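You operate a simulated robot arm through the tools that you are given. There is no shell and no other tool.

The job below is to be done with a simulated two-armed robot. You get a single attempt, and the scene is never put back.

TASK
Cap bays two and three and set each knob by its display.
Fine: Full at 80 %, Empty at 0 %.

Only the result counts: the job must be done as asked and must still hold three seconds after the hand-in. Knocking over, shifting, dropping, spilling or breaking anything else fails it. Lids that push on must go on centred and level and be pressed home; caps that screw on are set level and turned clockwise until they are tight.

THE ROBOT
Two 7-joint arms with fingered hands on one trunk that stands fixed in place. Base frame: the origin is at the foot of the trunk, x ahead of it, y to its left, z up. Units: m, rad, N and s.
The left shoulder is at [0.07, 0.145, 1.252], the right one opposite. With the tool pointing down near the work surface each hand reaches from about 0.12 to 0.72 m from the base axis, measured 20 degrees to its own side. Payload 3.5 kg a hand.
Tool frame (each hand has its own): the origin (TCP) lies between the finger pads and is the grasp point; the fingertips stand 0.025 m ahead of it; z points along the fingers, y is the line along which they close. The gripper opens to 0.088 m; its body begins 0.029 m behind the TCP. The gripper is a hand of 4 fingers: y runs from the thumb to the fingers, the wrist lies at [-0.013, -0.097, -0.162] in the tool frame, and closing takes about 1.5 s.
Orientation is told as [roll, pitch, yaw] about the base's x, y, z axes, in that order, counted from this pose: with the fingers straight down and the wrist toward the robot, the tool's x, y and z point along [0, 1, 0], [1, 0, 0] and [0, 0, -1] of the base frame.

THE INTERFACE
- The arms move only by the tool nudge_tool. It takes "left_rows", "right_rows" or both (then of equal length, played together; a hand with none holds still); each is a list of rows, each an object (a shift or turn left out is 0, a gripper value left out holds the last) with "translation": the shift along the tool's x, y, z in m, a list of three; "rotation": the turn, a rotation vector about the tool's x, y, z in degrees, a list of three; "grip": the finger opening in m, from 0 to 0.088. In form: [{"translation": [tx, ty, tz], "rotation": [rx, ry, rz], "grip": grip}, ...]. A call has 1 to 20 rows; each row shifts and turns the commanded pose from where the row before left it, along the tool's axes as they then stand. Each row takes 0.2 s and may step no farther than 0.05 m and 0.15 rad from the row before; otherwise, or with a gripper value out of range, the whole call is refused. A pose out of reach is approached as far as the arm can. The call stops where the force on the tool passes 40 N (or 10 N more than at its start, if that is more) or the arm is blocked; 0.2 s more then pass. The fingers move at their own pace (about 0.045 m/s each) and stop on an object; they squeeze with about 30 N. The grip force told is the motor's: it shows also when the fingers shut on nothing. Time passes only in rows, and 0.2 s behind the last, so rows that do not move let the fingers close. It gives the time, the measured TCP pose, the force on the tool (base axes), the opening and the grip force at its end, in the units of the frame above (readings bear some noise), with the torque about the TCP (base axes, N m) and any sound that the robot's microphone picked up.
- Cameras (640 x 400 px; columns grow to the right, rows downward): "scene" is now at [0.1183, -0.0533, 1.5663]; the picture's right is [-0.61, -0.79, 0.00], its down [-0.49, 0.37, -0.79] and it looks along [0.63, -0.48, -0.61] (base axes); focal length 234 px, centre (320, 200). "left" rides on the left gripper at [-0.064, -0.083, -0.098] in its tool frame; the picture's right is [-0.62, -0.37, 0.69], its down [0.71, -0.63, 0.30] and it looks along [0.32, 0.68, 0.65] (tool axes); focal length 265 px, centre (320, 200). "right" rides on the right gripper at [0.064, -0.083, -0.098] in its tool frame; the picture's right is [-0.62, 0.37, -0.69], its down [-0.71, -0.63, 0.30] and it looks along [-0.32, 0.68, 0.65] (tool axes); focal length 265 px, centre (320, 200). There is no depth. A picture from a camera that has moved, and an enlarged one, comes with that camera's place and axes in the base frame and with its lens.
- snapshot(camera): a new picture of that camera. It takes no simulated time.
- raise_lower(by): slides the trunk up (or, below 0, down) by that many m; the arms and the scene camera ride with it, the base frame stays. It gives what a move gives, with no picture.
- set_grasp(shape, hand): the hand has 4 fingers and takes this shape, open, in about a second: jaw (thumb against the fingers, like two jaws); tri (thumb and two fingers); tip (a fingertip pinch); poke (one finger out to press); point (the index stretched); flat (the hand flat); cup (the hand cupped); fist (a fist). The gripper value then closes the fingers along that shape, each until it touches; the sizes above hold for jaw. It gives what a move gives, with no picture.
- turn_head(pan, tilt): turns the head with the scene camera to pan (to the left, within 1.501 rad either way) and tilt (down, from -0.506 to 1.204), counted from straight ahead of the robot. It gives what a move gives.
- zoom(camera, box): a new picture of the part [left, top, right, bottom] of that camera's present view, enlarged. It takes no simulated time.
- job_done(): hands the job in; it is judged then, once.

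Nothing tells you positions but the pictures and the camera data. Unless the task says otherwise, let go and move clear before handing in.

The tools are called after "Request:" as name(argument=value, ...) on one line, values as JSON. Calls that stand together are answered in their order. nudge_tool: Moves the arms, as the interface text tells. Its arguments: {"type":"object","properties":{"left_rows":{"type":"array","items":{"type":"object","properties":{"translation":{"type":"array","items":{"type":"number"}},"rotation":{"type":"array","items":{"type":"number"}},"grip":{"type":"number"}}}},"right_rows":{"type":"array","items":{"type":"object","properties":{"translation":{"type":"array","items":{"type":"number"}},"rotation":{"type":"array","items":{"type":"number"}},"grip":{"type":"number"}}}}},"required":[]} The other tools are called the same way: raise_lower (by) moves the trunk up or down; set_grasp (shape, hand) gives the hand a shape; turn_head (pan, tilt) turns the head that bears the scene camera; snapshot (camera) takes a picture; zoom (camera, box) takes an enlarged picture of a part of a camera's view; job_done () hands the job in.

At the start:

```text
time: 0.0
left_eef_pos: [0.468, -0.0097, 1.4045]
left_tool_rot: [0.001, 0.001, 0.001]
left_ft_force: [0.0, 0.5, 0.2]
left_torque: [-0.02, 0.03, -0.02]
left_grip_width: 0.0874
left_gripper_force: 0.1
left_shape: jaw
right_eef_pos: [0.3483, -0.4399, 1.405]
right_tool_rot: [-0.001, 0.003, -0.001]
right_ft_force: [-0.6, 0.9, 0.1]
right_torque: [0.01, 0.0, -0.03]
right_grip_width: 0.0875
right_gripper_force: 0.1
right_shape: jaw
trunk travel left (down, up): [-0.815, 0.025]
head pan, tilt (commanded): [-0.654, 0.661]
```

scene: 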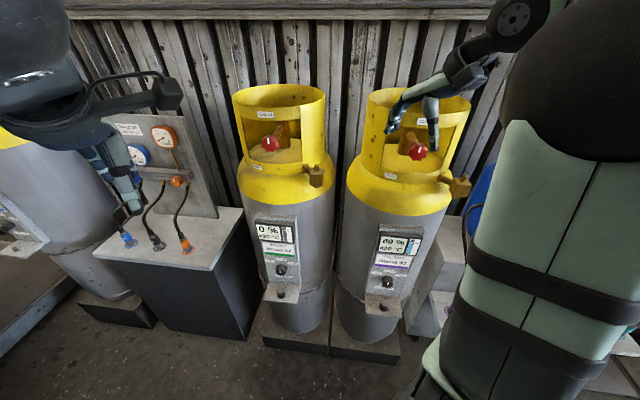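
right: 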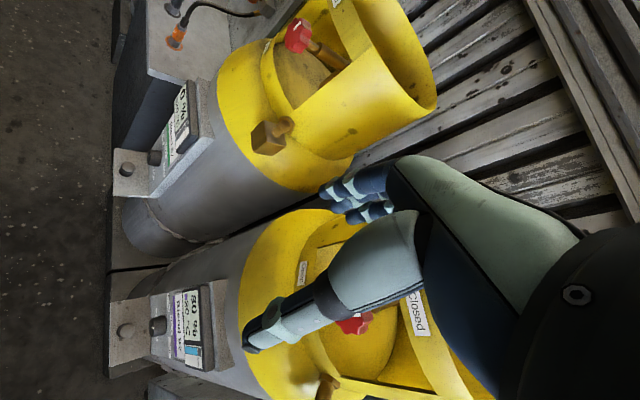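
left: 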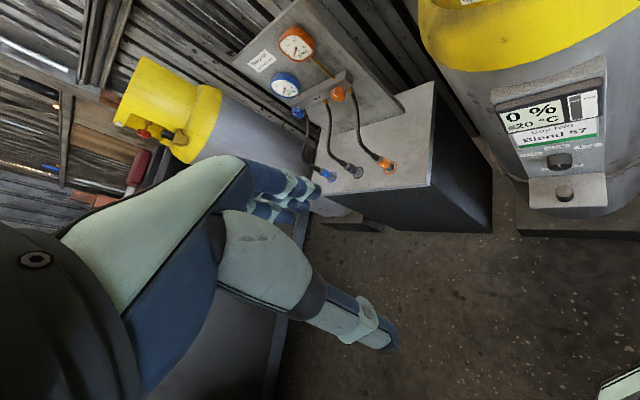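

I see two yellow-topped gas cylinders, each with a display, a knob and a small shelf holding a cap, plus a manifold on a bench and another cylinder to the left. I'll look closer before moving anything.

Request:
zoom(camera="scene", box=[220, 70, 340, 200])

Request:
zoom(camera="scene", box=[240, 200, 340, 320])

Request:
zoom(camera="scene", box=[340, 80, 490, 210])

Request:
zoom(camera="scene", box=[350, 210, 450, 330])

Request:
turn_head(pan=0.3, tilt=0.661)

```text
3.08 times, centred on (280, 135) of scene
camera zoom: at [0.1183, -0.0533, 1.5663], right [-0.61, -0.79, 0.0], down [-0.49, 0.37, -0.79], along [0.63, -0.48, -0.61], focal length 719 px, centre (443, 400)
```

zoom: 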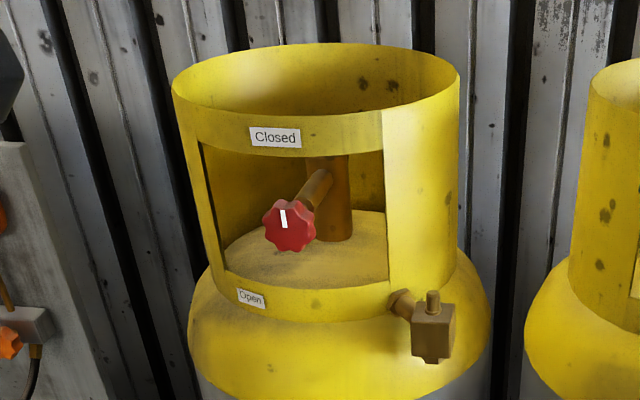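

```text
3.33 times, centred on (290, 260) of scene
camera zoom: at [0.1183, -0.0533, 1.5663], right [-0.61, -0.79, 0.0], down [-0.49, 0.37, -0.79], along [0.63, -0.48, -0.61], focal length 779 px, centre (420, 0)
```

zoom: 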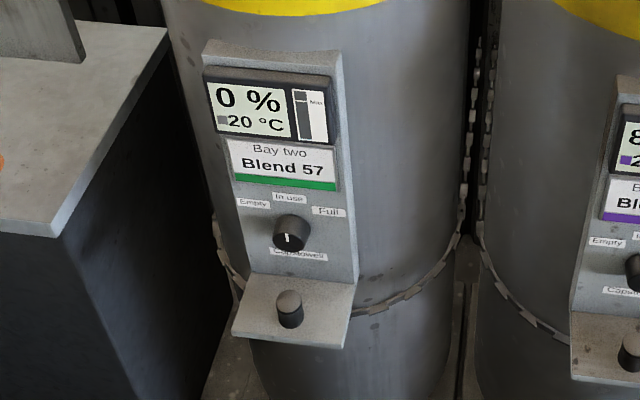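

```text
3.08 times, centred on (415, 145) of scene
camera zoom: at [0.1183, -0.0533, 1.5663], right [-0.61, -0.79, 0.0], down [-0.49, 0.37, -0.79], along [0.63, -0.48, -0.61], focal length 719 px, centre (28, 369)
```

zoom: 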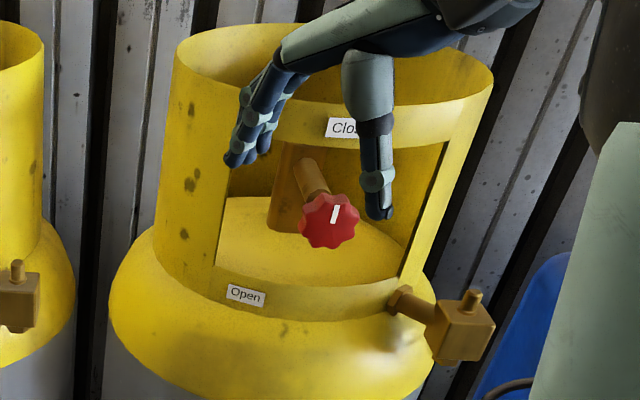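

```text
3.33 times, centred on (400, 270) of scene
camera zoom: at [0.1183, -0.0533, 1.5663], right [-0.61, -0.79, 0.0], down [-0.49, 0.37, -0.79], along [0.63, -0.48, -0.61], focal length 779 px, centre (53, -33)
```

zoom: 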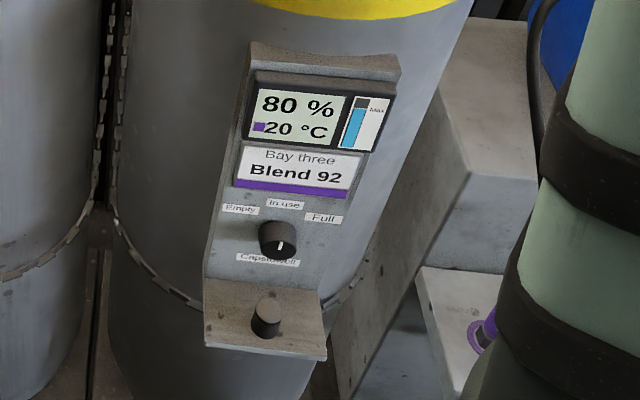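

```text
time: 1.2
left_eef_pos: [0.4667, -0.01, 1.4052]
left_tool_rot: [0.0, 0.001, -0.001]
left_ft_force: [-0.2, 0.2, -0.4]
left_torque: [0.01, -0.02, -0.03]
left_grip_width: 0.0875
left_gripper_force: 0.1
left_shape: jaw
right_eef_pos: [0.348, -0.4407, 1.405]
right_tool_rot: [0.0, 0.003, 0.002]
right_ft_force: [0.1, -0.2, -0.4]
right_torque: [0.01, 0.01, -0.01]
right_grip_width: 0.0874
right_gripper_force: 0.0
right_shape: jaw
trunk travel left (down, up): [-0.815, 0.025]
head pan, tilt (commanded): [0.3, 0.661]
```

I've seen the two displays: bay two shows 0 % and bay three shows 80 %. Next I look around the rest of the scene.

Request:
snapshot(camera="scene")

Request:
zoom(camera="right", box=[100, 60, 300, 200])

Request:
zoom(camera="right", box=[100, 250, 340, 400])

Request:
zoom(camera="left", box=[480, 60, 640, 240])

Request:
zoom(camera="left", box=[230, 20, 410, 200])

```text
taken
camera scene: at [0.1323, 0.0247, 1.5664], right [0.3, -0.96, 0.0], down [-0.59, -0.18, -0.79], along [0.75, 0.23, -0.61], focal length 234 px, centre (320, 200)
```

scene: 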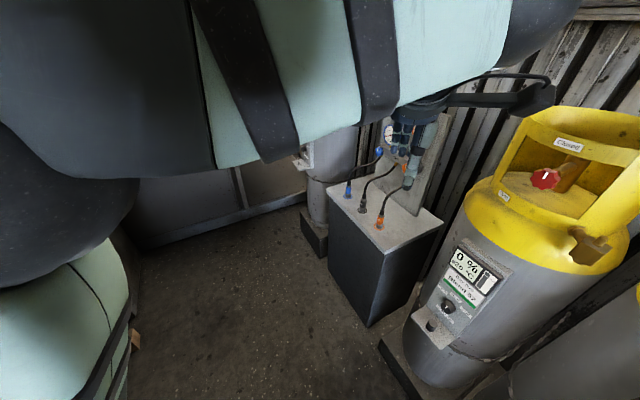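

```text
2.86 times, centred on (200, 130) of right
camera zoom: at [0.2632, -0.3752, 1.5035], right [0.37, -0.62, 0.69], down [-0.63, -0.71, -0.3], along [0.68, -0.32, -0.65], focal length 758 px, centre (663, 400)
```

zoom: 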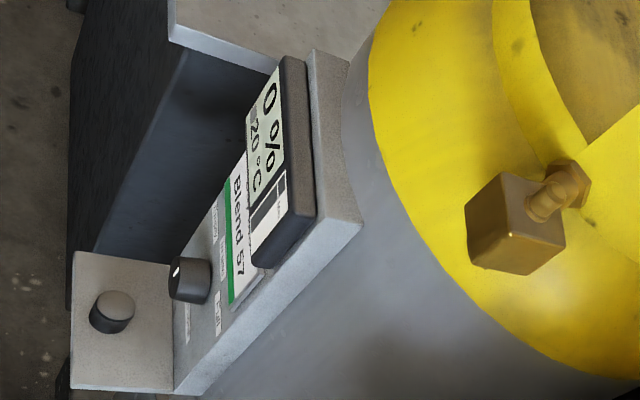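

```text
2.67 times, centred on (220, 325) of right
camera zoom: at [0.2632, -0.3752, 1.5035], right [0.37, -0.62, 0.69], down [-0.63, -0.71, -0.3], along [0.68, -0.32, -0.65], focal length 708 px, centre (587, -133)
```

zoom: 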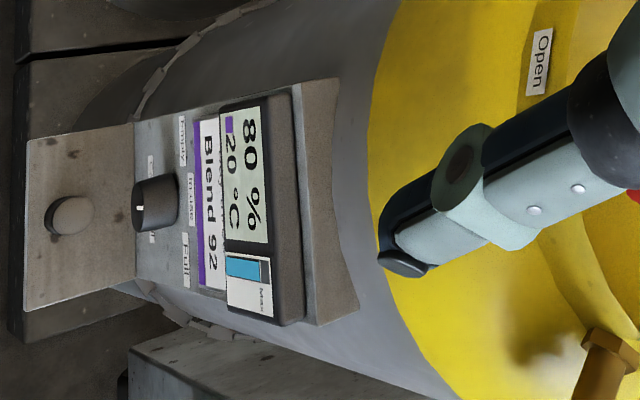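

```text
2.22 times, centred on (560, 150) of left
camera zoom: at [0.3838, -0.0744, 1.5021], right [-0.37, -0.62, -0.69], down [-0.63, 0.71, -0.3], along [0.68, 0.32, -0.65], focal length 590 px, centre (-213, 311)
```

zoom: 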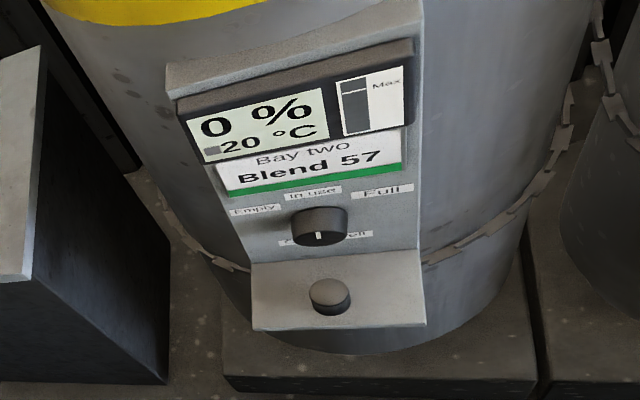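

```text
2.22 times, centred on (320, 110) of left
camera zoom: at [0.3838, -0.0744, 1.5021], right [-0.37, -0.62, -0.69], down [-0.63, 0.71, -0.3], along [0.68, 0.32, -0.65], focal length 590 px, centre (320, 400)
```

zoom: 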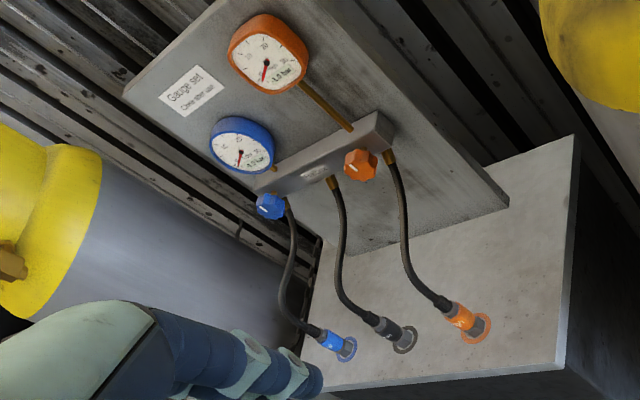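

I see the gauge set on the bench and bay two at the right of this view. I'll turn the head back to bays two and three and beyond to see the whole layout.

Request:
turn_head(pan=-1.1, tilt=0.7)

Request:
snapshot(camera="scene")

```text
time: 2.8
left_eef_pos: [0.4687, -0.01, 1.4051]
left_tool_rot: [-0.001, 0.0, -0.001]
left_ft_force: [-0.4, 0.3, 0.1]
left_torque: [-0.03, -0.03, -0.02]
left_grip_width: 0.0879
left_gripper_force: 0.0
left_shape: jaw
right_eef_pos: [0.3481, -0.4401, 1.4039]
right_tool_rot: [0.0, 0.001, -0.001]
right_ft_force: [-0.4, 0.5, -0.1]
right_torque: [0.01, 0.0, 0.01]
right_grip_width: 0.0876
right_gripper_force: 0.2
right_shape: jaw
trunk travel left (down, up): [-0.815, 0.025]
head pan, tilt (commanded): [-1.1, 0.7]
```

```text
taken
camera scene: at [0.0885, -0.0764, 1.5631], right [-0.89, -0.45, 0.0], down [-0.29, 0.57, -0.76], along [0.35, -0.68, -0.64], focal length 234 px, centre (320, 200)
```

scene: 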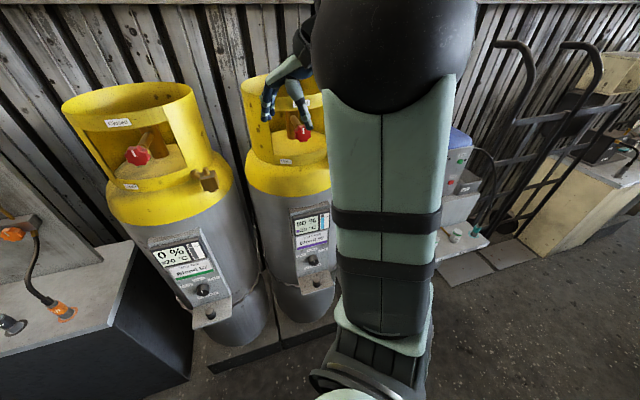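

I see a recovery unit and a hand truck off to the right with something small on a ledge. I'll zoom on that and on both cylinders.

Request:
zoom(camera="scene", box=[430, 110, 540, 270])

Request:
zoom(camera="scene", box=[270, 190, 345, 320])

Request:
zoom(camera="scene", box=[60, 80, 240, 220])

Request:
zoom(camera="scene", box=[140, 230, 260, 340])

Request:
zoom(camera="scene", box=[240, 60, 340, 200])

```text
2.50 times, centred on (485, 190) of scene
camera zoom: at [0.0885, -0.0764, 1.5631], right [-0.89, -0.45, 0.0], down [-0.29, 0.57, -0.76], along [0.35, -0.68, -0.64], focal length 584 px, centre (-92, 225)
```

zoom: 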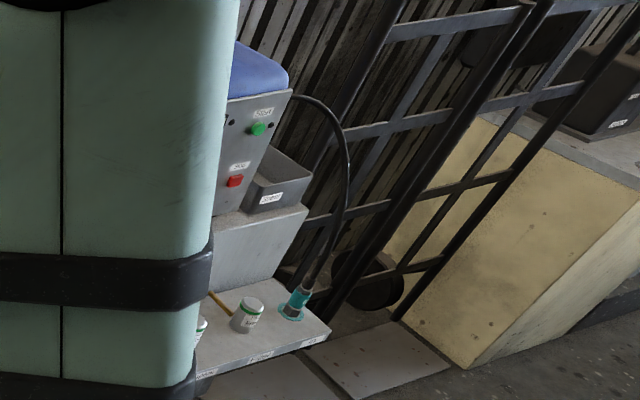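

```text
3.08 times, centred on (308, 255) of scene
camera zoom: at [0.0885, -0.0764, 1.5631], right [-0.89, -0.45, 0.0], down [-0.29, 0.57, -0.76], along [0.35, -0.68, -0.64], focal length 719 px, centre (358, 31)
```

zoom: 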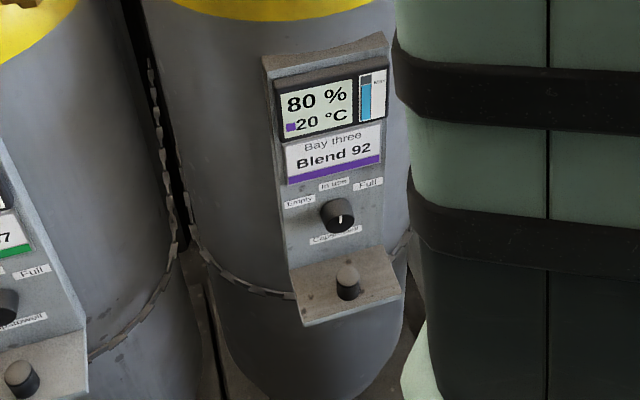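

```text
2.86 times, centred on (150, 150) of scene
camera zoom: at [0.0885, -0.0764, 1.5631], right [-0.89, -0.45, 0.0], down [-0.29, 0.57, -0.76], along [0.35, -0.68, -0.64], focal length 668 px, centre (806, 343)
```

zoom: 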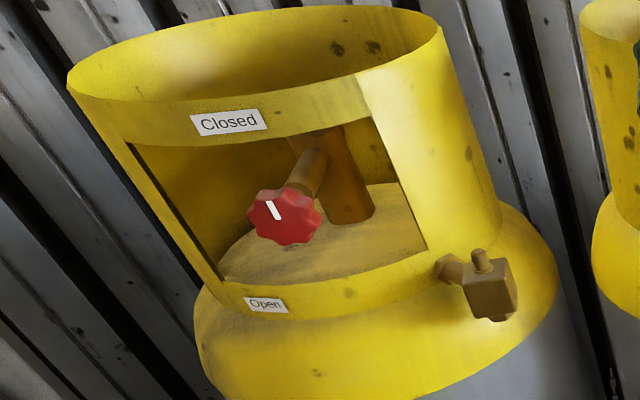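

```text
3.64 times, centred on (200, 285) of scene
camera zoom: at [0.0885, -0.0764, 1.5631], right [-0.89, -0.45, 0.0], down [-0.29, 0.57, -0.76], along [0.35, -0.68, -0.64], focal length 850 px, centre (756, -109)
```

zoom: 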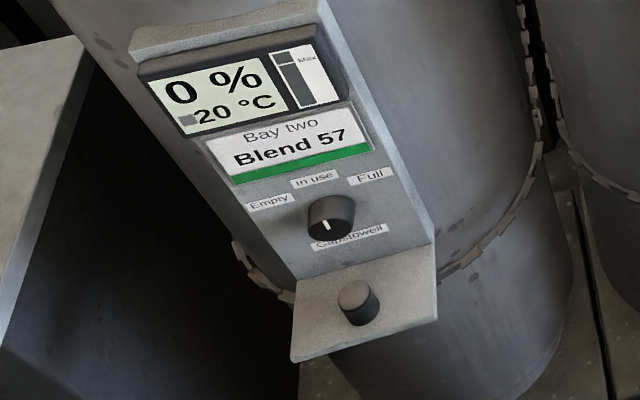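

```text
2.86 times, centred on (290, 130) of scene
camera zoom: at [0.0885, -0.0764, 1.5631], right [-0.89, -0.45, 0.0], down [-0.29, 0.57, -0.76], along [0.35, -0.68, -0.64], focal length 668 px, centre (406, 400)
```

zoom: 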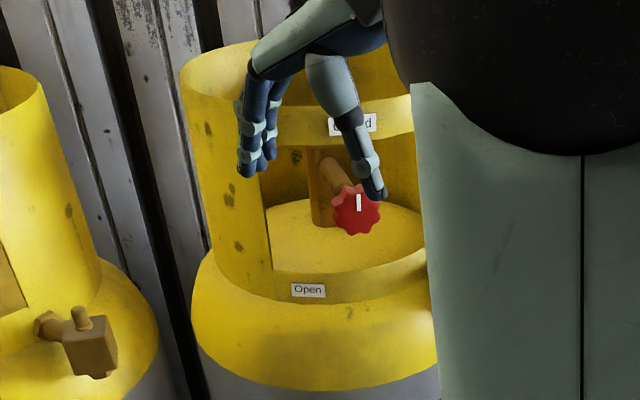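

Triangulating from the cameras: the bay two cap is near [0.602, -0.238, 0.745] and the bay three cap near [0.321, -0.503, 0.757]. The bay two outlet stub is near [0.576, -0.392, 1.237], and both panels face roughly (-0.69, 0.73). I'll draw the right hand back from the row and turn it for a close look.

Request:
nudge_tool(right_rows=[{"translation": [0.03, -0.028, 0]}, {"translation": [0.03, -0.028, 0]}, {"translation": [0.03, -0.028, 0]}, {"translation": [0.03, -0.028, 0]}, {"rotation": [0, 0, 7.5]}, {"rotation": [0, 0, 7.5]}, {"rotation": [0, 0, 7.5]}, {}])

Request:
turn_head(pan=-0.75, tilt=0.6)

Request:
snapshot(camera="right")

Request:
snapshot(camera="scene")

```text
time: 4.6
left_eef_pos: [0.4672, -0.0096, 1.4045]
left_tool_rot: [0.0, 0.001, -0.002]
left_ft_force: [0.7, 0.2, -0.7]
left_torque: [-0.02, -0.03, 0.01]
left_grip_width: 0.0875
left_gripper_force: 0.1
left_shape: jaw
right_eef_pos: [0.2594, -0.3911, 1.3639]
right_tool_rot: [0.018, 0.006, -0.396]
right_ft_force: [-0.2, -0.3, -1.0]
right_torque: [-0.01, 0.02, 0.03]
right_grip_width: 0.0875
right_gripper_force: 0.0
right_shape: jaw
right hand out of reach, approached as far as the arm can: row 1, 2, 3, 4, 5, 6, 7
trunk travel left (down, up): [-0.815, 0.025]
head pan, tilt (commanded): [-1.1, 0.7]
```

```text
time: 5.4
left_eef_pos: [0.4669, -0.009, 1.4049]
left_tool_rot: [0.001, -0.001, 0.001]
left_ft_force: [1.3, 0.2, -0.5]
left_torque: [0.02, 0.02, 0.01]
left_grip_width: 0.0875
left_gripper_force: 0.0
left_shape: jaw
right_eef_pos: [0.2593, -0.3909, 1.3638]
right_tool_rot: [0.016, 0.006, -0.399]
right_ft_force: [0.8, 0.2, -0.4]
right_torque: [-0.03, -0.04, 0.02]
right_grip_width: 0.0876
right_gripper_force: 0.1
right_shape: jaw
trunk travel left (down, up): [-0.815, 0.025]
head pan, tilt (commanded): [-0.75, 0.6]
```

```text
taken
camera right: at [0.2065, -0.3001, 1.4638], right [0.1, -0.73, 0.68], down [-0.86, -0.41, -0.31], along [0.5, -0.55, -0.66], focal length 265 px, centre (320, 200)
```

right: 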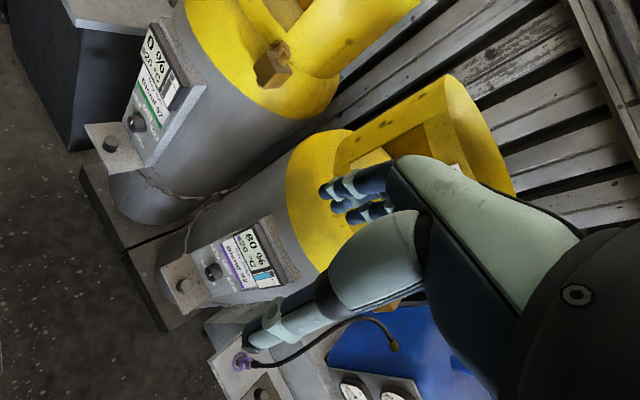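

```text
taken
camera scene: at [0.1143, -0.061, 1.5717], right [-0.68, -0.73, 0.0], down [-0.41, 0.39, -0.82], along [0.6, -0.56, -0.57], focal length 234 px, centre (320, 200)
```

scene: 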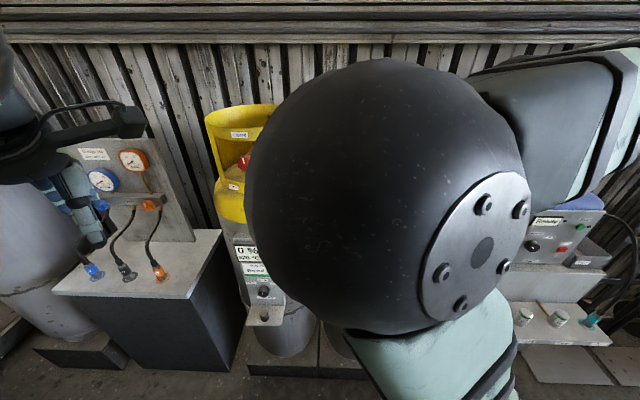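

The right elbow rises in front of the head camera because the hand is high and close in. I'll lower the right hand so the arm folds better and opens the view.

Request:
nudge_tool(right_rows=[{"translation": [0, 0, 0.04]}, {"translation": [0, 0, 0.04]}, {"translation": [0, 0, 0.04]}, {"translation": [0, 0, 0.04]}, {"translation": [0, 0, 0.04]}, {}])

Request:
snapshot(camera="right")

Request:
snapshot(camera="scene")

```text
time: 6.8
left_eef_pos: [0.4654, -0.0082, 1.4062]
left_tool_rot: [-0.002, -0.002, 0.0]
left_ft_force: [0.2, 0.0, 0.4]
left_torque: [-0.01, 0.02, 0.01]
left_grip_width: 0.0877
left_gripper_force: 0.0
left_shape: jaw
right_eef_pos: [0.2762, -0.4142, 1.199]
right_tool_rot: [-0.001, -0.001, -0.391]
right_ft_force: [-0.3, -1.0, 0.6]
right_torque: [-0.02, -0.02, -0.01]
right_grip_width: 0.0878
right_gripper_force: 0.1
right_shape: jaw
right hand out of reach, approached as far as the arm can: row 4, 5
trunk travel left (down, up): [-0.815, 0.025]
head pan, tilt (commanded): [-0.75, 0.6]
```

```text
taken
camera right: at [0.2233, -0.3224, 1.2983], right [0.1, -0.71, 0.69], down [-0.86, -0.42, -0.3], along [0.51, -0.56, -0.65], focal length 265 px, centre (320, 200)
```

right: 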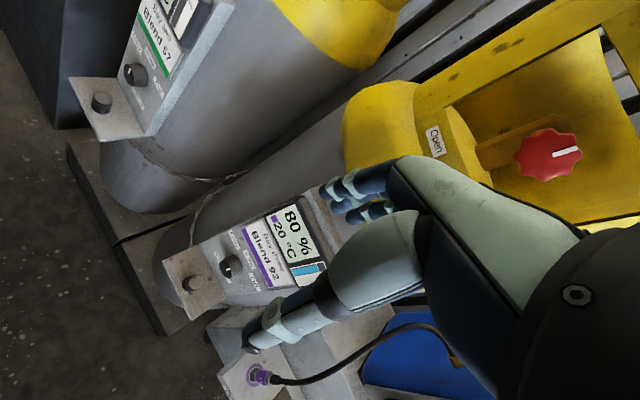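

```text
taken
camera scene: at [0.112, -0.059, 1.572], right [-0.68, -0.73, 0.0], down [-0.41, 0.38, -0.83], along [0.6, -0.56, -0.56], focal length 234 px, centre (320, 200)
```

scene: 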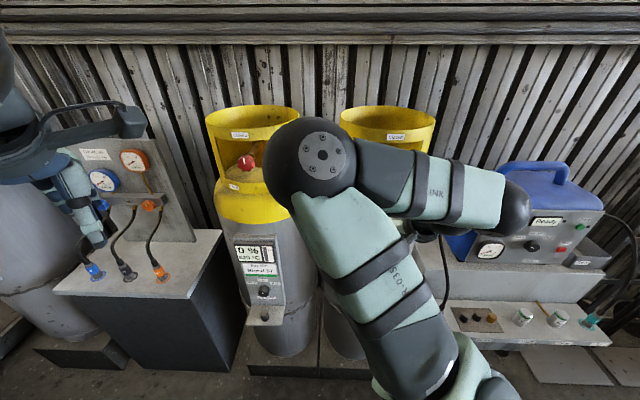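

The right hand is lower now and its camera sees both panels. I'll zoom there to read the labels and see the caps.

Request:
zoom(camera="right", box=[60, 0, 220, 150])

Request:
zoom(camera="right", box=[160, 200, 330, 330])

Request:
zoom(camera="scene", box=[220, 230, 300, 330])

Request:
zoom(camera="scene", box=[430, 180, 640, 350])

```text
2.67 times, centred on (140, 75) of right
camera zoom: at [0.2233, -0.3224, 1.2983], right [0.1, -0.71, 0.69], down [-0.86, -0.42, -0.3], along [0.51, -0.56, -0.65], focal length 708 px, centre (800, 533)
```

zoom: 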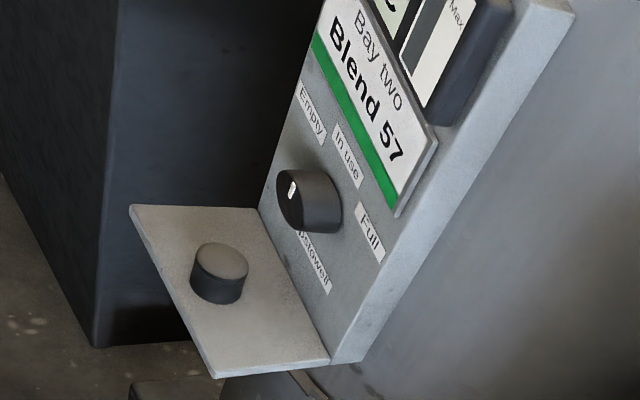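

```text
3.08 times, centred on (245, 265) of right
camera zoom: at [0.2233, -0.3224, 1.2983], right [0.1, -0.71, 0.69], down [-0.86, -0.42, -0.3], along [0.51, -0.56, -0.65], focal length 817 px, centre (551, 0)
```

zoom: 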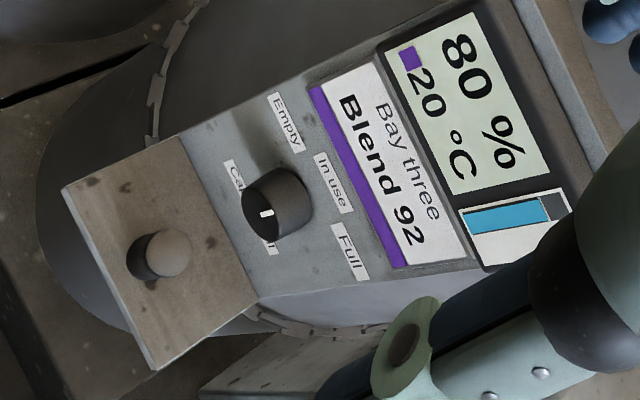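

```text
4.00 times, centred on (260, 280) of scene
camera zoom: at [0.112, -0.059, 1.572], right [-0.68, -0.73, 0.0], down [-0.41, 0.38, -0.83], along [0.6, -0.56, -0.56], focal length 935 px, centre (560, -120)
```

zoom: 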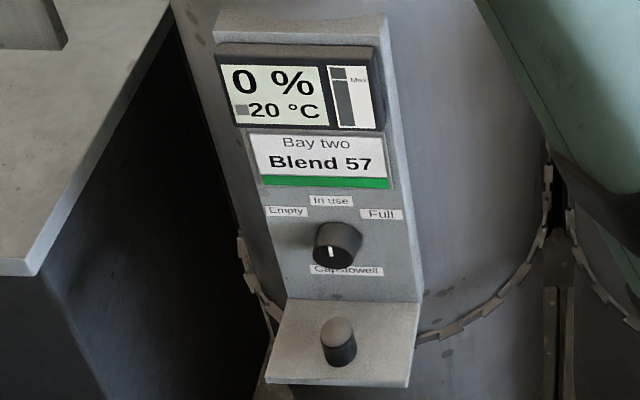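

```text
2.35 times, centred on (535, 265) of scene
camera zoom: at [0.112, -0.059, 1.572], right [-0.68, -0.73, 0.0], down [-0.41, 0.38, -0.83], along [0.6, -0.56, -0.56], focal length 550 px, centre (-186, 47)
```

zoom: 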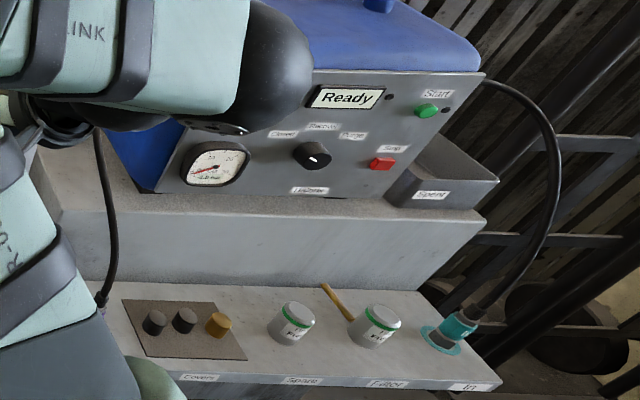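

The label under each knob looks like a maker's name, and the knob has a short white mark. I'll zoom tightly to see where each mark points.

Request:
zoom(camera="right", box=[120, 55, 156, 95])

Request:
zoom(camera="right", box=[205, 245, 261, 290])

Request:
zoom(camera="scene", box=[246, 277, 286, 325])

Request:
zoom(camera="right", box=[75, 75, 135, 125])

```text
10.00 times, centred on (138, 75) of right
camera zoom: at [0.2233, -0.3224, 1.2983], right [0.1, -0.71, 0.69], down [-0.86, -0.42, -0.3], along [0.51, -0.56, -0.65], focal length 2654 px, centre (2140, 1450)
```

zoom: 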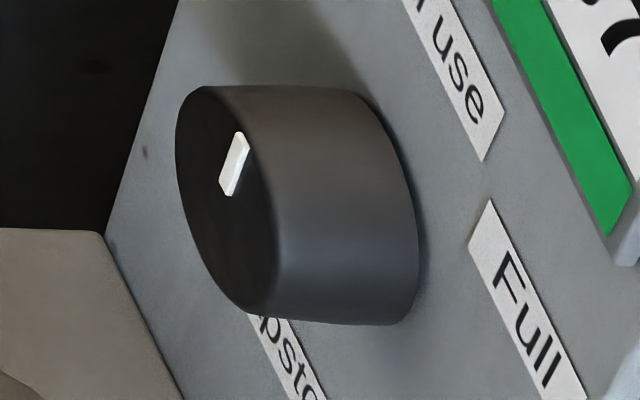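

```text
8.89 times, centred on (233, 268) of right
camera zoom: at [0.2233, -0.3224, 1.2983], right [0.1, -0.71, 0.69], down [-0.86, -0.42, -0.3], along [0.51, -0.56, -0.65], focal length 2359 px, centre (1093, -400)
```

zoom: 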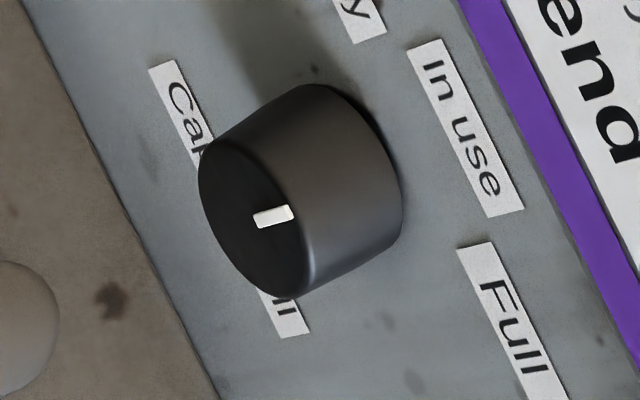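

```text
8.33 times, centred on (266, 301) of scene
camera zoom: at [0.112, -0.059, 1.572], right [-0.68, -0.73, 0.0], down [-0.41, 0.38, -0.83], along [0.6, -0.56, -0.56], focal length 1948 px, centre (770, -642)
```

zoom: 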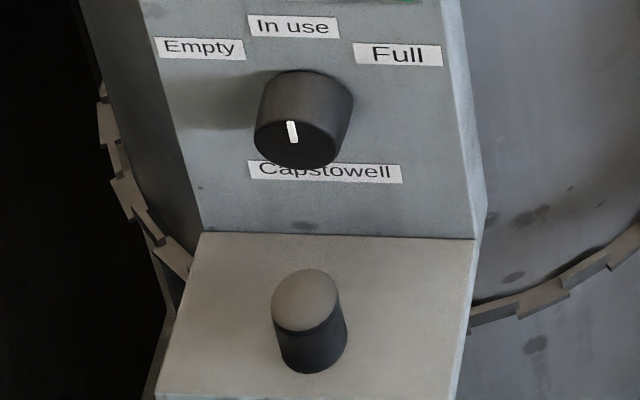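

```text
8.00 times, centred on (105, 100) of right
camera zoom: at [0.2233, -0.3224, 1.2983], right [0.1, -0.71, 0.69], down [-0.86, -0.42, -0.3], along [0.51, -0.56, -0.65], focal length 2123 px, centre (2040, 1000)
```

zoom: 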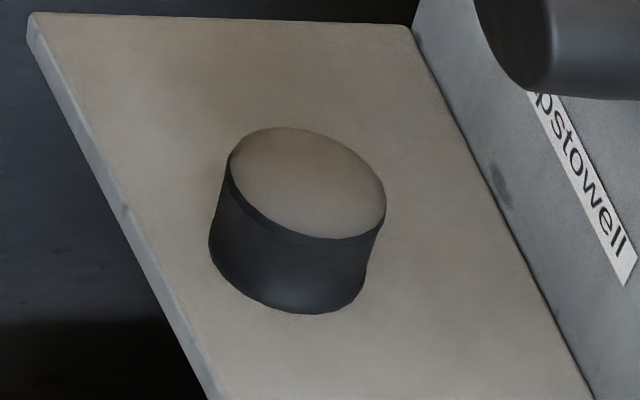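

Both marks point straight up at "In use", so bay two must turn counter-clockwise to "Empty" and bay three clockwise to "Full". I'll turn the right hand back so its camera sees bay two's outlet close up.

Request:
nudge_tool(right_rows=[{"rotation": [0, 0, -7.5]}, {"rotation": [0, 0, -7.5]}, {"rotation": [0, 0, -7.5]}, {}])

Request:
snapshot(camera="right")

```text
time: 7.8
left_eef_pos: [0.4677, -0.0097, 1.4048]
left_tool_rot: [0.001, 0.0, 0.0]
left_ft_force: [1.0, 0.2, 0.0]
left_torque: [0.01, 0.0, -0.02]
left_grip_width: 0.0877
left_gripper_force: 0.2
left_shape: jaw
right_eef_pos: [0.2782, -0.417, 1.1976]
right_tool_rot: [0.0, 0.002, 0.002]
right_ft_force: [-0.4, 0.1, 0.5]
right_torque: [0.02, -0.07, 0.02]
right_grip_width: 0.0879
right_gripper_force: 0.0
right_shape: jaw
trunk travel left (down, up): [-0.815, 0.025]
head pan, tilt (commanded): [-0.75, 0.6]
```

```text
taken
camera right: at [0.1945, -0.3516, 1.2968], right [0.37, -0.62, 0.69], down [-0.63, -0.72, -0.3], along [0.68, -0.32, -0.66], focal length 265 px, centre (320, 200)
```

right: 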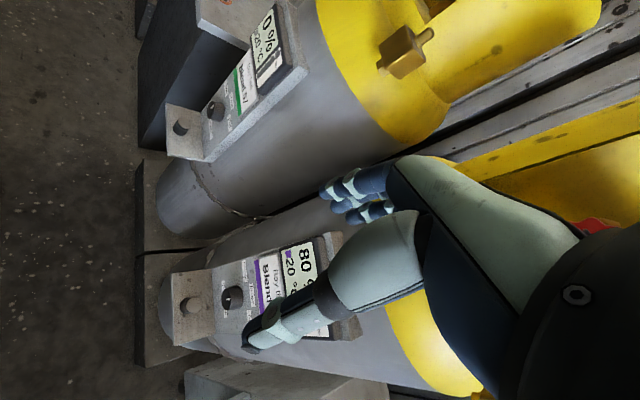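

Bay two's outlet block is now in view of the right camera. I'll zoom in on it and on the caps and knobs.

Request:
zoom(camera="right", box=[365, 15, 445, 85])

Request:
zoom(camera="right", box=[160, 80, 260, 165])

Request:
zoom(camera="right", box=[160, 260, 270, 350])

```text
5.71 times, centred on (405, 50) of right
camera zoom: at [0.1945, -0.3516, 1.2968], right [0.37, -0.62, 0.69], down [-0.63, -0.72, -0.3], along [0.68, -0.32, -0.66], focal length 1517 px, centre (-166, 1057)
```

zoom: 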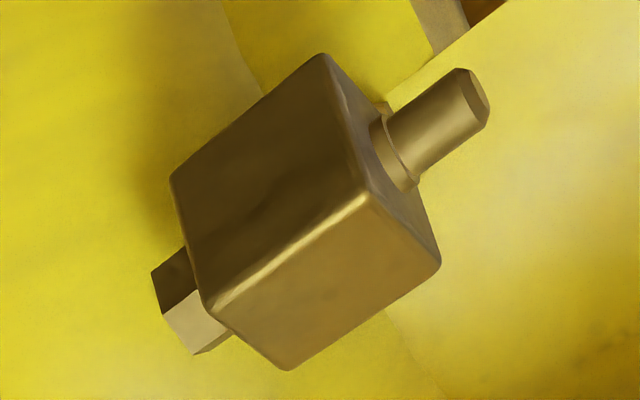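

```text
4.71 times, centred on (210, 122) of right
camera zoom: at [0.1945, -0.3516, 1.2968], right [0.37, -0.62, 0.69], down [-0.63, -0.72, -0.3], along [0.68, -0.32, -0.66], focal length 1249 px, centre (838, 565)
```

zoom: 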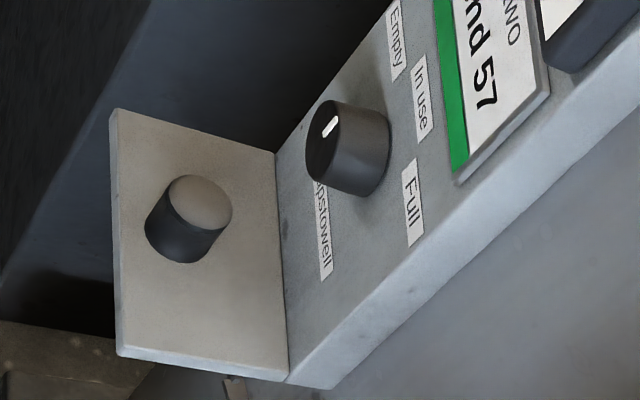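

```text
4.44 times, centred on (215, 305) of right
camera zoom: at [0.1945, -0.3516, 1.2968], right [0.37, -0.62, 0.69], down [-0.63, -0.72, -0.3], along [0.68, -0.32, -0.66], focal length 1180 px, centre (787, -267)
```

zoom: 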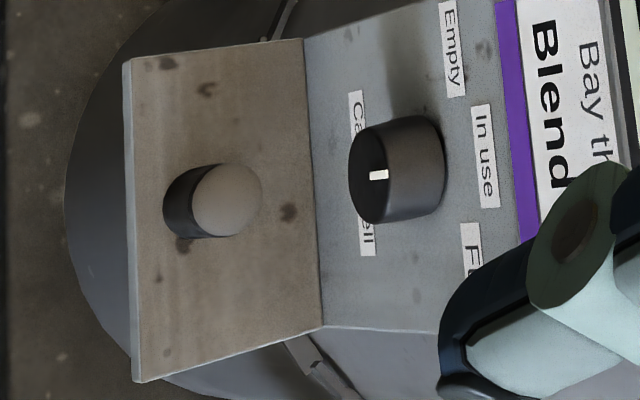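

The caps are about 32 mm across and 30 mm tall, smooth, and the outlet stub is about 15 mm across on top of a brass block at roughly [0.5755, -0.3915, 1.241]. I need the clearance to the yellow collar, so I move the right hand up and over toward bay two and the left hand out of the way.

Request:
nudge_tool(left_rows=[{"translation": [0.02, -0.01, 0.005]}, {"translation": [0.02, -0.01, 0.005]}, {"translation": [0.02, -0.01, 0.005]}, {"translation": [0.02, -0.01, 0.005]}, {"translation": [0.02, -0.01, 0.005]}, {"translation": [0.02, -0.01, 0.005]}, {}, {}, {}], right_rows=[{"translation": [0.0284, 0.0222, -0.025]}, {"translation": [0.0284, 0.0222, -0.025]}, {"translation": [0.0284, 0.0222, -0.025]}, {"translation": [0.0284, 0.0222, -0.025]}, {"translation": [0.0284, 0.0222, -0.025]}, {"translation": [0.0284, 0.0222, -0.025]}, {"translation": [0.0284, 0.0222, -0.025]}, {"translation": [0.0284, 0.0222, -0.025]}, {}])

Request:
snapshot(camera="right")

Request:
snapshot(camera="scene")

```text
time: 9.8
left_eef_pos: [0.4076, 0.1105, 1.3742]
left_tool_rot: [0.0, 0.001, -0.001]
left_ft_force: [-1.0, 0.0, -0.2]
left_torque: [-0.02, 0.03, 0.02]
left_grip_width: 0.0876
left_gripper_force: 0.1
left_shape: jaw
right_eef_pos: [0.4753, -0.2202, 1.3996]
right_tool_rot: [-0.002, -0.001, 0.001]
right_ft_force: [-0.4, -0.1, -0.3]
right_torque: [-0.02, -0.02, -0.02]
right_grip_width: 0.0875
right_gripper_force: 0.0
right_shape: jaw
right hand out of reach, approached as far as the arm can: row 4, 5, 6
trunk travel left (down, up): [-0.815, 0.025]
head pan, tilt (commanded): [-0.75, 0.6]
```

```text
taken
camera right: at [0.3915, -0.1551, 1.4978], right [0.37, -0.62, 0.69], down [-0.63, -0.72, -0.3], along [0.68, -0.32, -0.65], focal length 265 px, centre (320, 200)
```

right: 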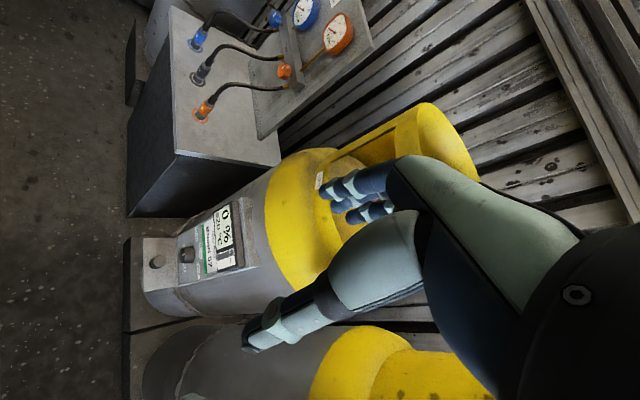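

```text
taken
camera scene: at [0.1141, -0.0608, 1.5718], right [-0.68, -0.73, 0.0], down [-0.41, 0.39, -0.83], along [0.6, -0.56, -0.56], focal length 234 px, centre (320, 200)
```

scene: 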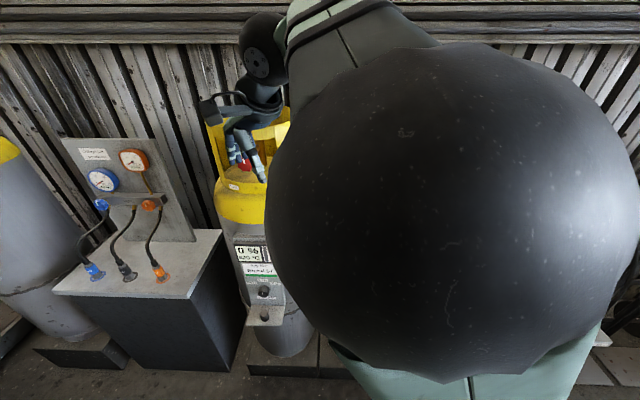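

The right elbow blocks the head camera when the hand is this high. I'll turn the left hand so its camera can watch the right hand and bay two from the side.

Request:
nudge_tool(left_rows=[{"rotation": [0, 0, 8]}, {"rotation": [0, 0, 8]}, {"rotation": [0, 0, 8]}, {"rotation": [0, 0, 8]}, {"rotation": [0, 0, 8]}, {"rotation": [0, 0, 8]}, {"rotation": [0, 0, 8]}, {}])

Request:
snapshot(camera="left")

```text
time: 11.6
left_eef_pos: [0.4079, 0.1093, 1.3747]
left_tool_rot: [0.001, 0.0, -0.98]
left_ft_force: [0.2, 1.2, 0.0]
left_torque: [0.0, 0.0, 0.01]
left_grip_width: 0.0877
left_gripper_force: 0.0
left_shape: jaw
right_eef_pos: [0.475, -0.221, 1.3972]
right_tool_rot: [0.001, 0.001, -0.001]
right_ft_force: [-0.1, 0.4, 0.7]
right_torque: [-0.03, 0.0, -0.02]
right_grip_width: 0.0877
right_gripper_force: 0.2
right_shape: jaw
trunk travel left (down, up): [-0.815, 0.025]
head pan, tilt (commanded): [-0.75, 0.6]
```

```text
taken
camera left: at [0.3072, 0.1436, 1.4719], right [-0.72, -0.04, -0.69], down [0.24, 0.92, -0.3], along [0.65, -0.39, -0.65], focal length 265 px, centre (320, 200)
```

left: 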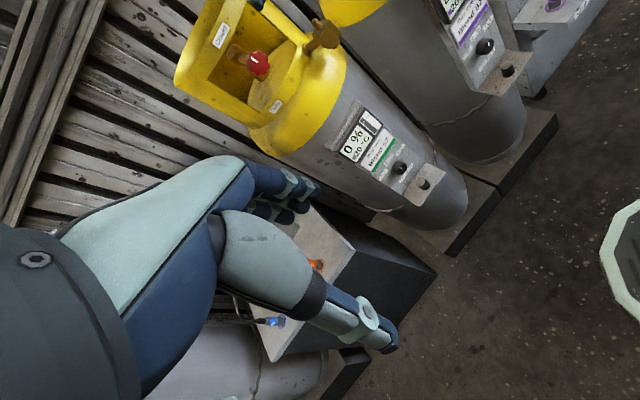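

This left-camera view shows bay two's collar, outlet and panel well. I'll zoom on the outlet and the shelf areas to judge clearances.

Request:
zoom(camera="left", box=[250, 0, 380, 90])

Request:
zoom(camera="left", box=[330, 90, 480, 230])

Request:
zoom(camera="left", box=[430, 0, 560, 110])

Request:
zoom(camera="left", box=[180, 130, 420, 370])

```text
4.44 times, centred on (315, 45) of left
camera zoom: at [0.3072, 0.1436, 1.4719], right [-0.72, -0.04, -0.69], down [0.24, 0.92, -0.3], along [0.65, -0.39, -0.65], focal length 1180 px, centre (342, 889)
```

zoom: 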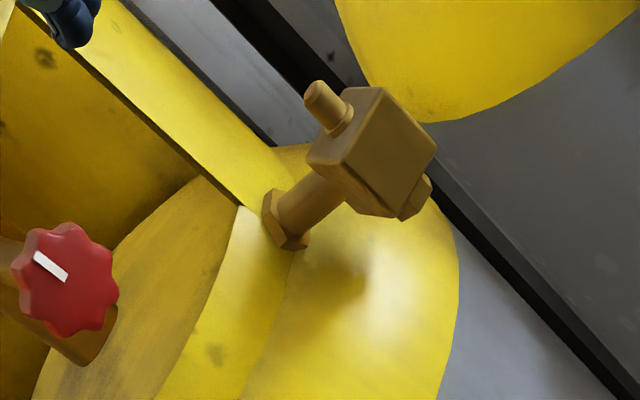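

```text
2.86 times, centred on (405, 160) of left
camera zoom: at [0.3072, 0.1436, 1.4719], right [-0.72, -0.04, -0.69], down [0.24, 0.92, -0.3], along [0.65, -0.39, -0.65], focal length 758 px, centre (77, 314)
```

zoom: 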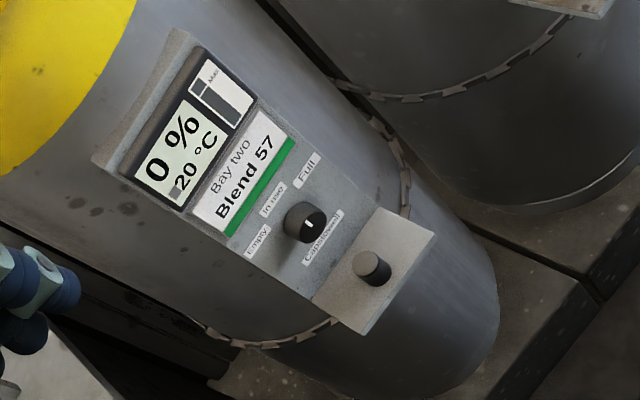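

```text
3.64 times, centred on (495, 55) of left
camera zoom: at [0.3072, 0.1436, 1.4719], right [-0.72, -0.04, -0.69], down [0.24, 0.92, -0.3], along [0.65, -0.39, -0.65], focal length 965 px, centre (-316, 727)
```

zoom: 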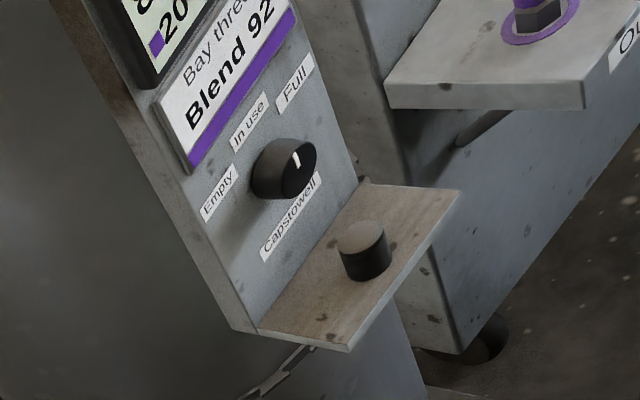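

```text
1.67 times, centred on (300, 250) of left
camera zoom: at [0.3072, 0.1436, 1.4719], right [-0.72, -0.04, -0.69], down [0.24, 0.92, -0.3], along [0.65, -0.39, -0.65], focal length 442 px, centre (353, 117)
```

zoom: 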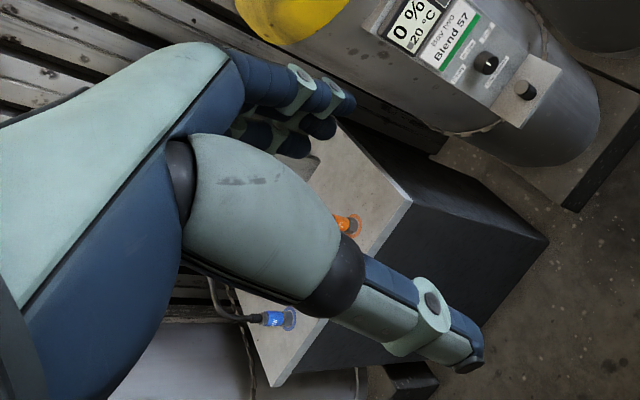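

The outlet stub points straight up from the block with a pipe of about one block's length back to the collar, so there is some room. Next I want to see the right hand itself from the left camera, and try the "tri" shape for gripping a small cap.

Request:
nudge_tool(left_rows=[{"rotation": [0, 0, 8]}, {"rotation": [0, 0, 8]}, {"rotation": [0, 0, 8]}, {}])

Request:
snapshot(camera="left")

```text
time: 12.6
left_eef_pos: [0.4079, 0.1112, 1.3743]
left_tool_rot: [0.0, 0.0, -1.397]
left_ft_force: [-0.5, 0.9, -0.6]
left_torque: [0.0, -0.01, -0.02]
left_grip_width: 0.0876
left_gripper_force: 0.2
left_shape: jaw
right_eef_pos: [0.4767, -0.2202, 1.3993]
right_tool_rot: [-0.001, 0.002, 0.001]
right_ft_force: [0.4, 0.7, -0.3]
right_torque: [-0.05, -0.03, -0.01]
right_grip_width: 0.0877
right_gripper_force: 0.0
right_shape: jaw
trunk travel left (down, up): [-0.815, 0.025]
head pan, tilt (commanded): [-0.75, 0.6]
```

```text
taken
camera left: at [0.3292, 0.1813, 1.472], right [-0.67, 0.26, -0.69], down [0.59, 0.74, -0.3], along [0.44, -0.62, -0.65], focal length 265 px, centre (320, 200)
```

left: 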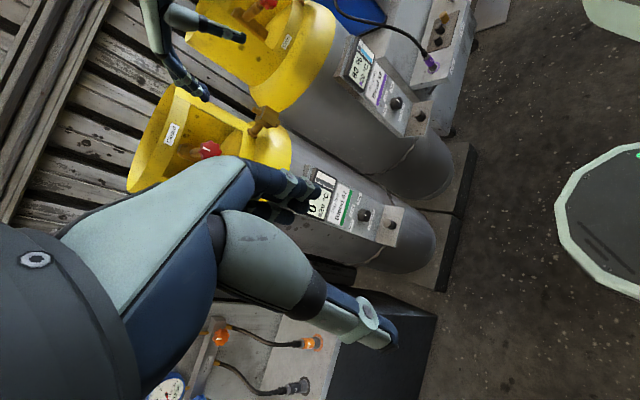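

The right hand appears at the top left of this view. I'll zoom on it, switch it to "tri", and compare.

Request:
zoom(camera="left", box=[110, 0, 290, 112])

Request:
set_grasp(hand="right", shape="tri")

Request:
zoom(camera="left", box=[110, 0, 290, 112])

Request:
snapshot(camera="right")

```text
3.56 times, centred on (200, 56) of left
camera zoom: at [0.3292, 0.1813, 1.472], right [-0.67, 0.26, -0.69], down [0.59, 0.74, -0.3], along [0.44, -0.62, -0.65], focal length 944 px, centre (747, 712)
```

zoom: 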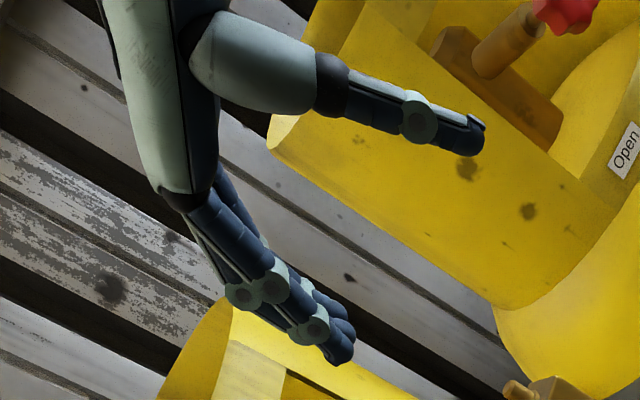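

```text
time: 13.5
left_eef_pos: [0.4072, 0.1106, 1.3743]
left_tool_rot: [0.0, 0.0, -1.396]
left_ft_force: [0.8, 0.4, 0.1]
left_torque: [-0.01, 0.03, 0.01]
left_grip_width: 0.0874
left_gripper_force: 0.1
left_shape: jaw
right_eef_pos: [0.4755, -0.2224, 1.3984]
right_tool_rot: [0.0, 0.003, 0.0]
right_ft_force: [-0.2, 0.6, 0.5]
right_torque: [-0.04, -0.01, 0.05]
right_grip_width: 0.0878
right_gripper_force: 0.1
right_shape: tri
trunk travel left (down, up): [-0.815, 0.025]
head pan, tilt (commanded): [-0.75, 0.6]
```

```text
3.56 times, centred on (200, 56) of left
camera zoom: at [0.3292, 0.181, 1.472], right [-0.67, 0.25, -0.69], down [0.59, 0.74, -0.3], along [0.44, -0.62, -0.65], focal length 944 px, centre (747, 712)
```

zoom: 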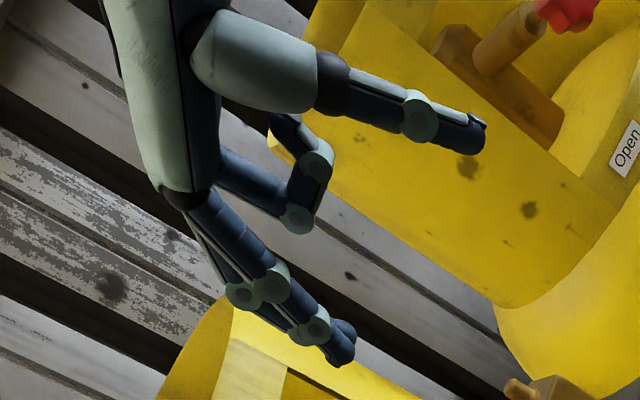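

```text
taken
camera right: at [0.392, -0.1562, 1.4971], right [0.37, -0.62, 0.69], down [-0.63, -0.71, -0.3], along [0.68, -0.32, -0.65], focal length 265 px, centre (320, 200)
```

right: 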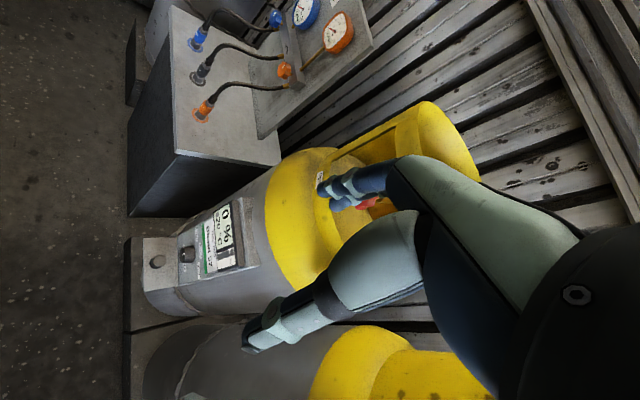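

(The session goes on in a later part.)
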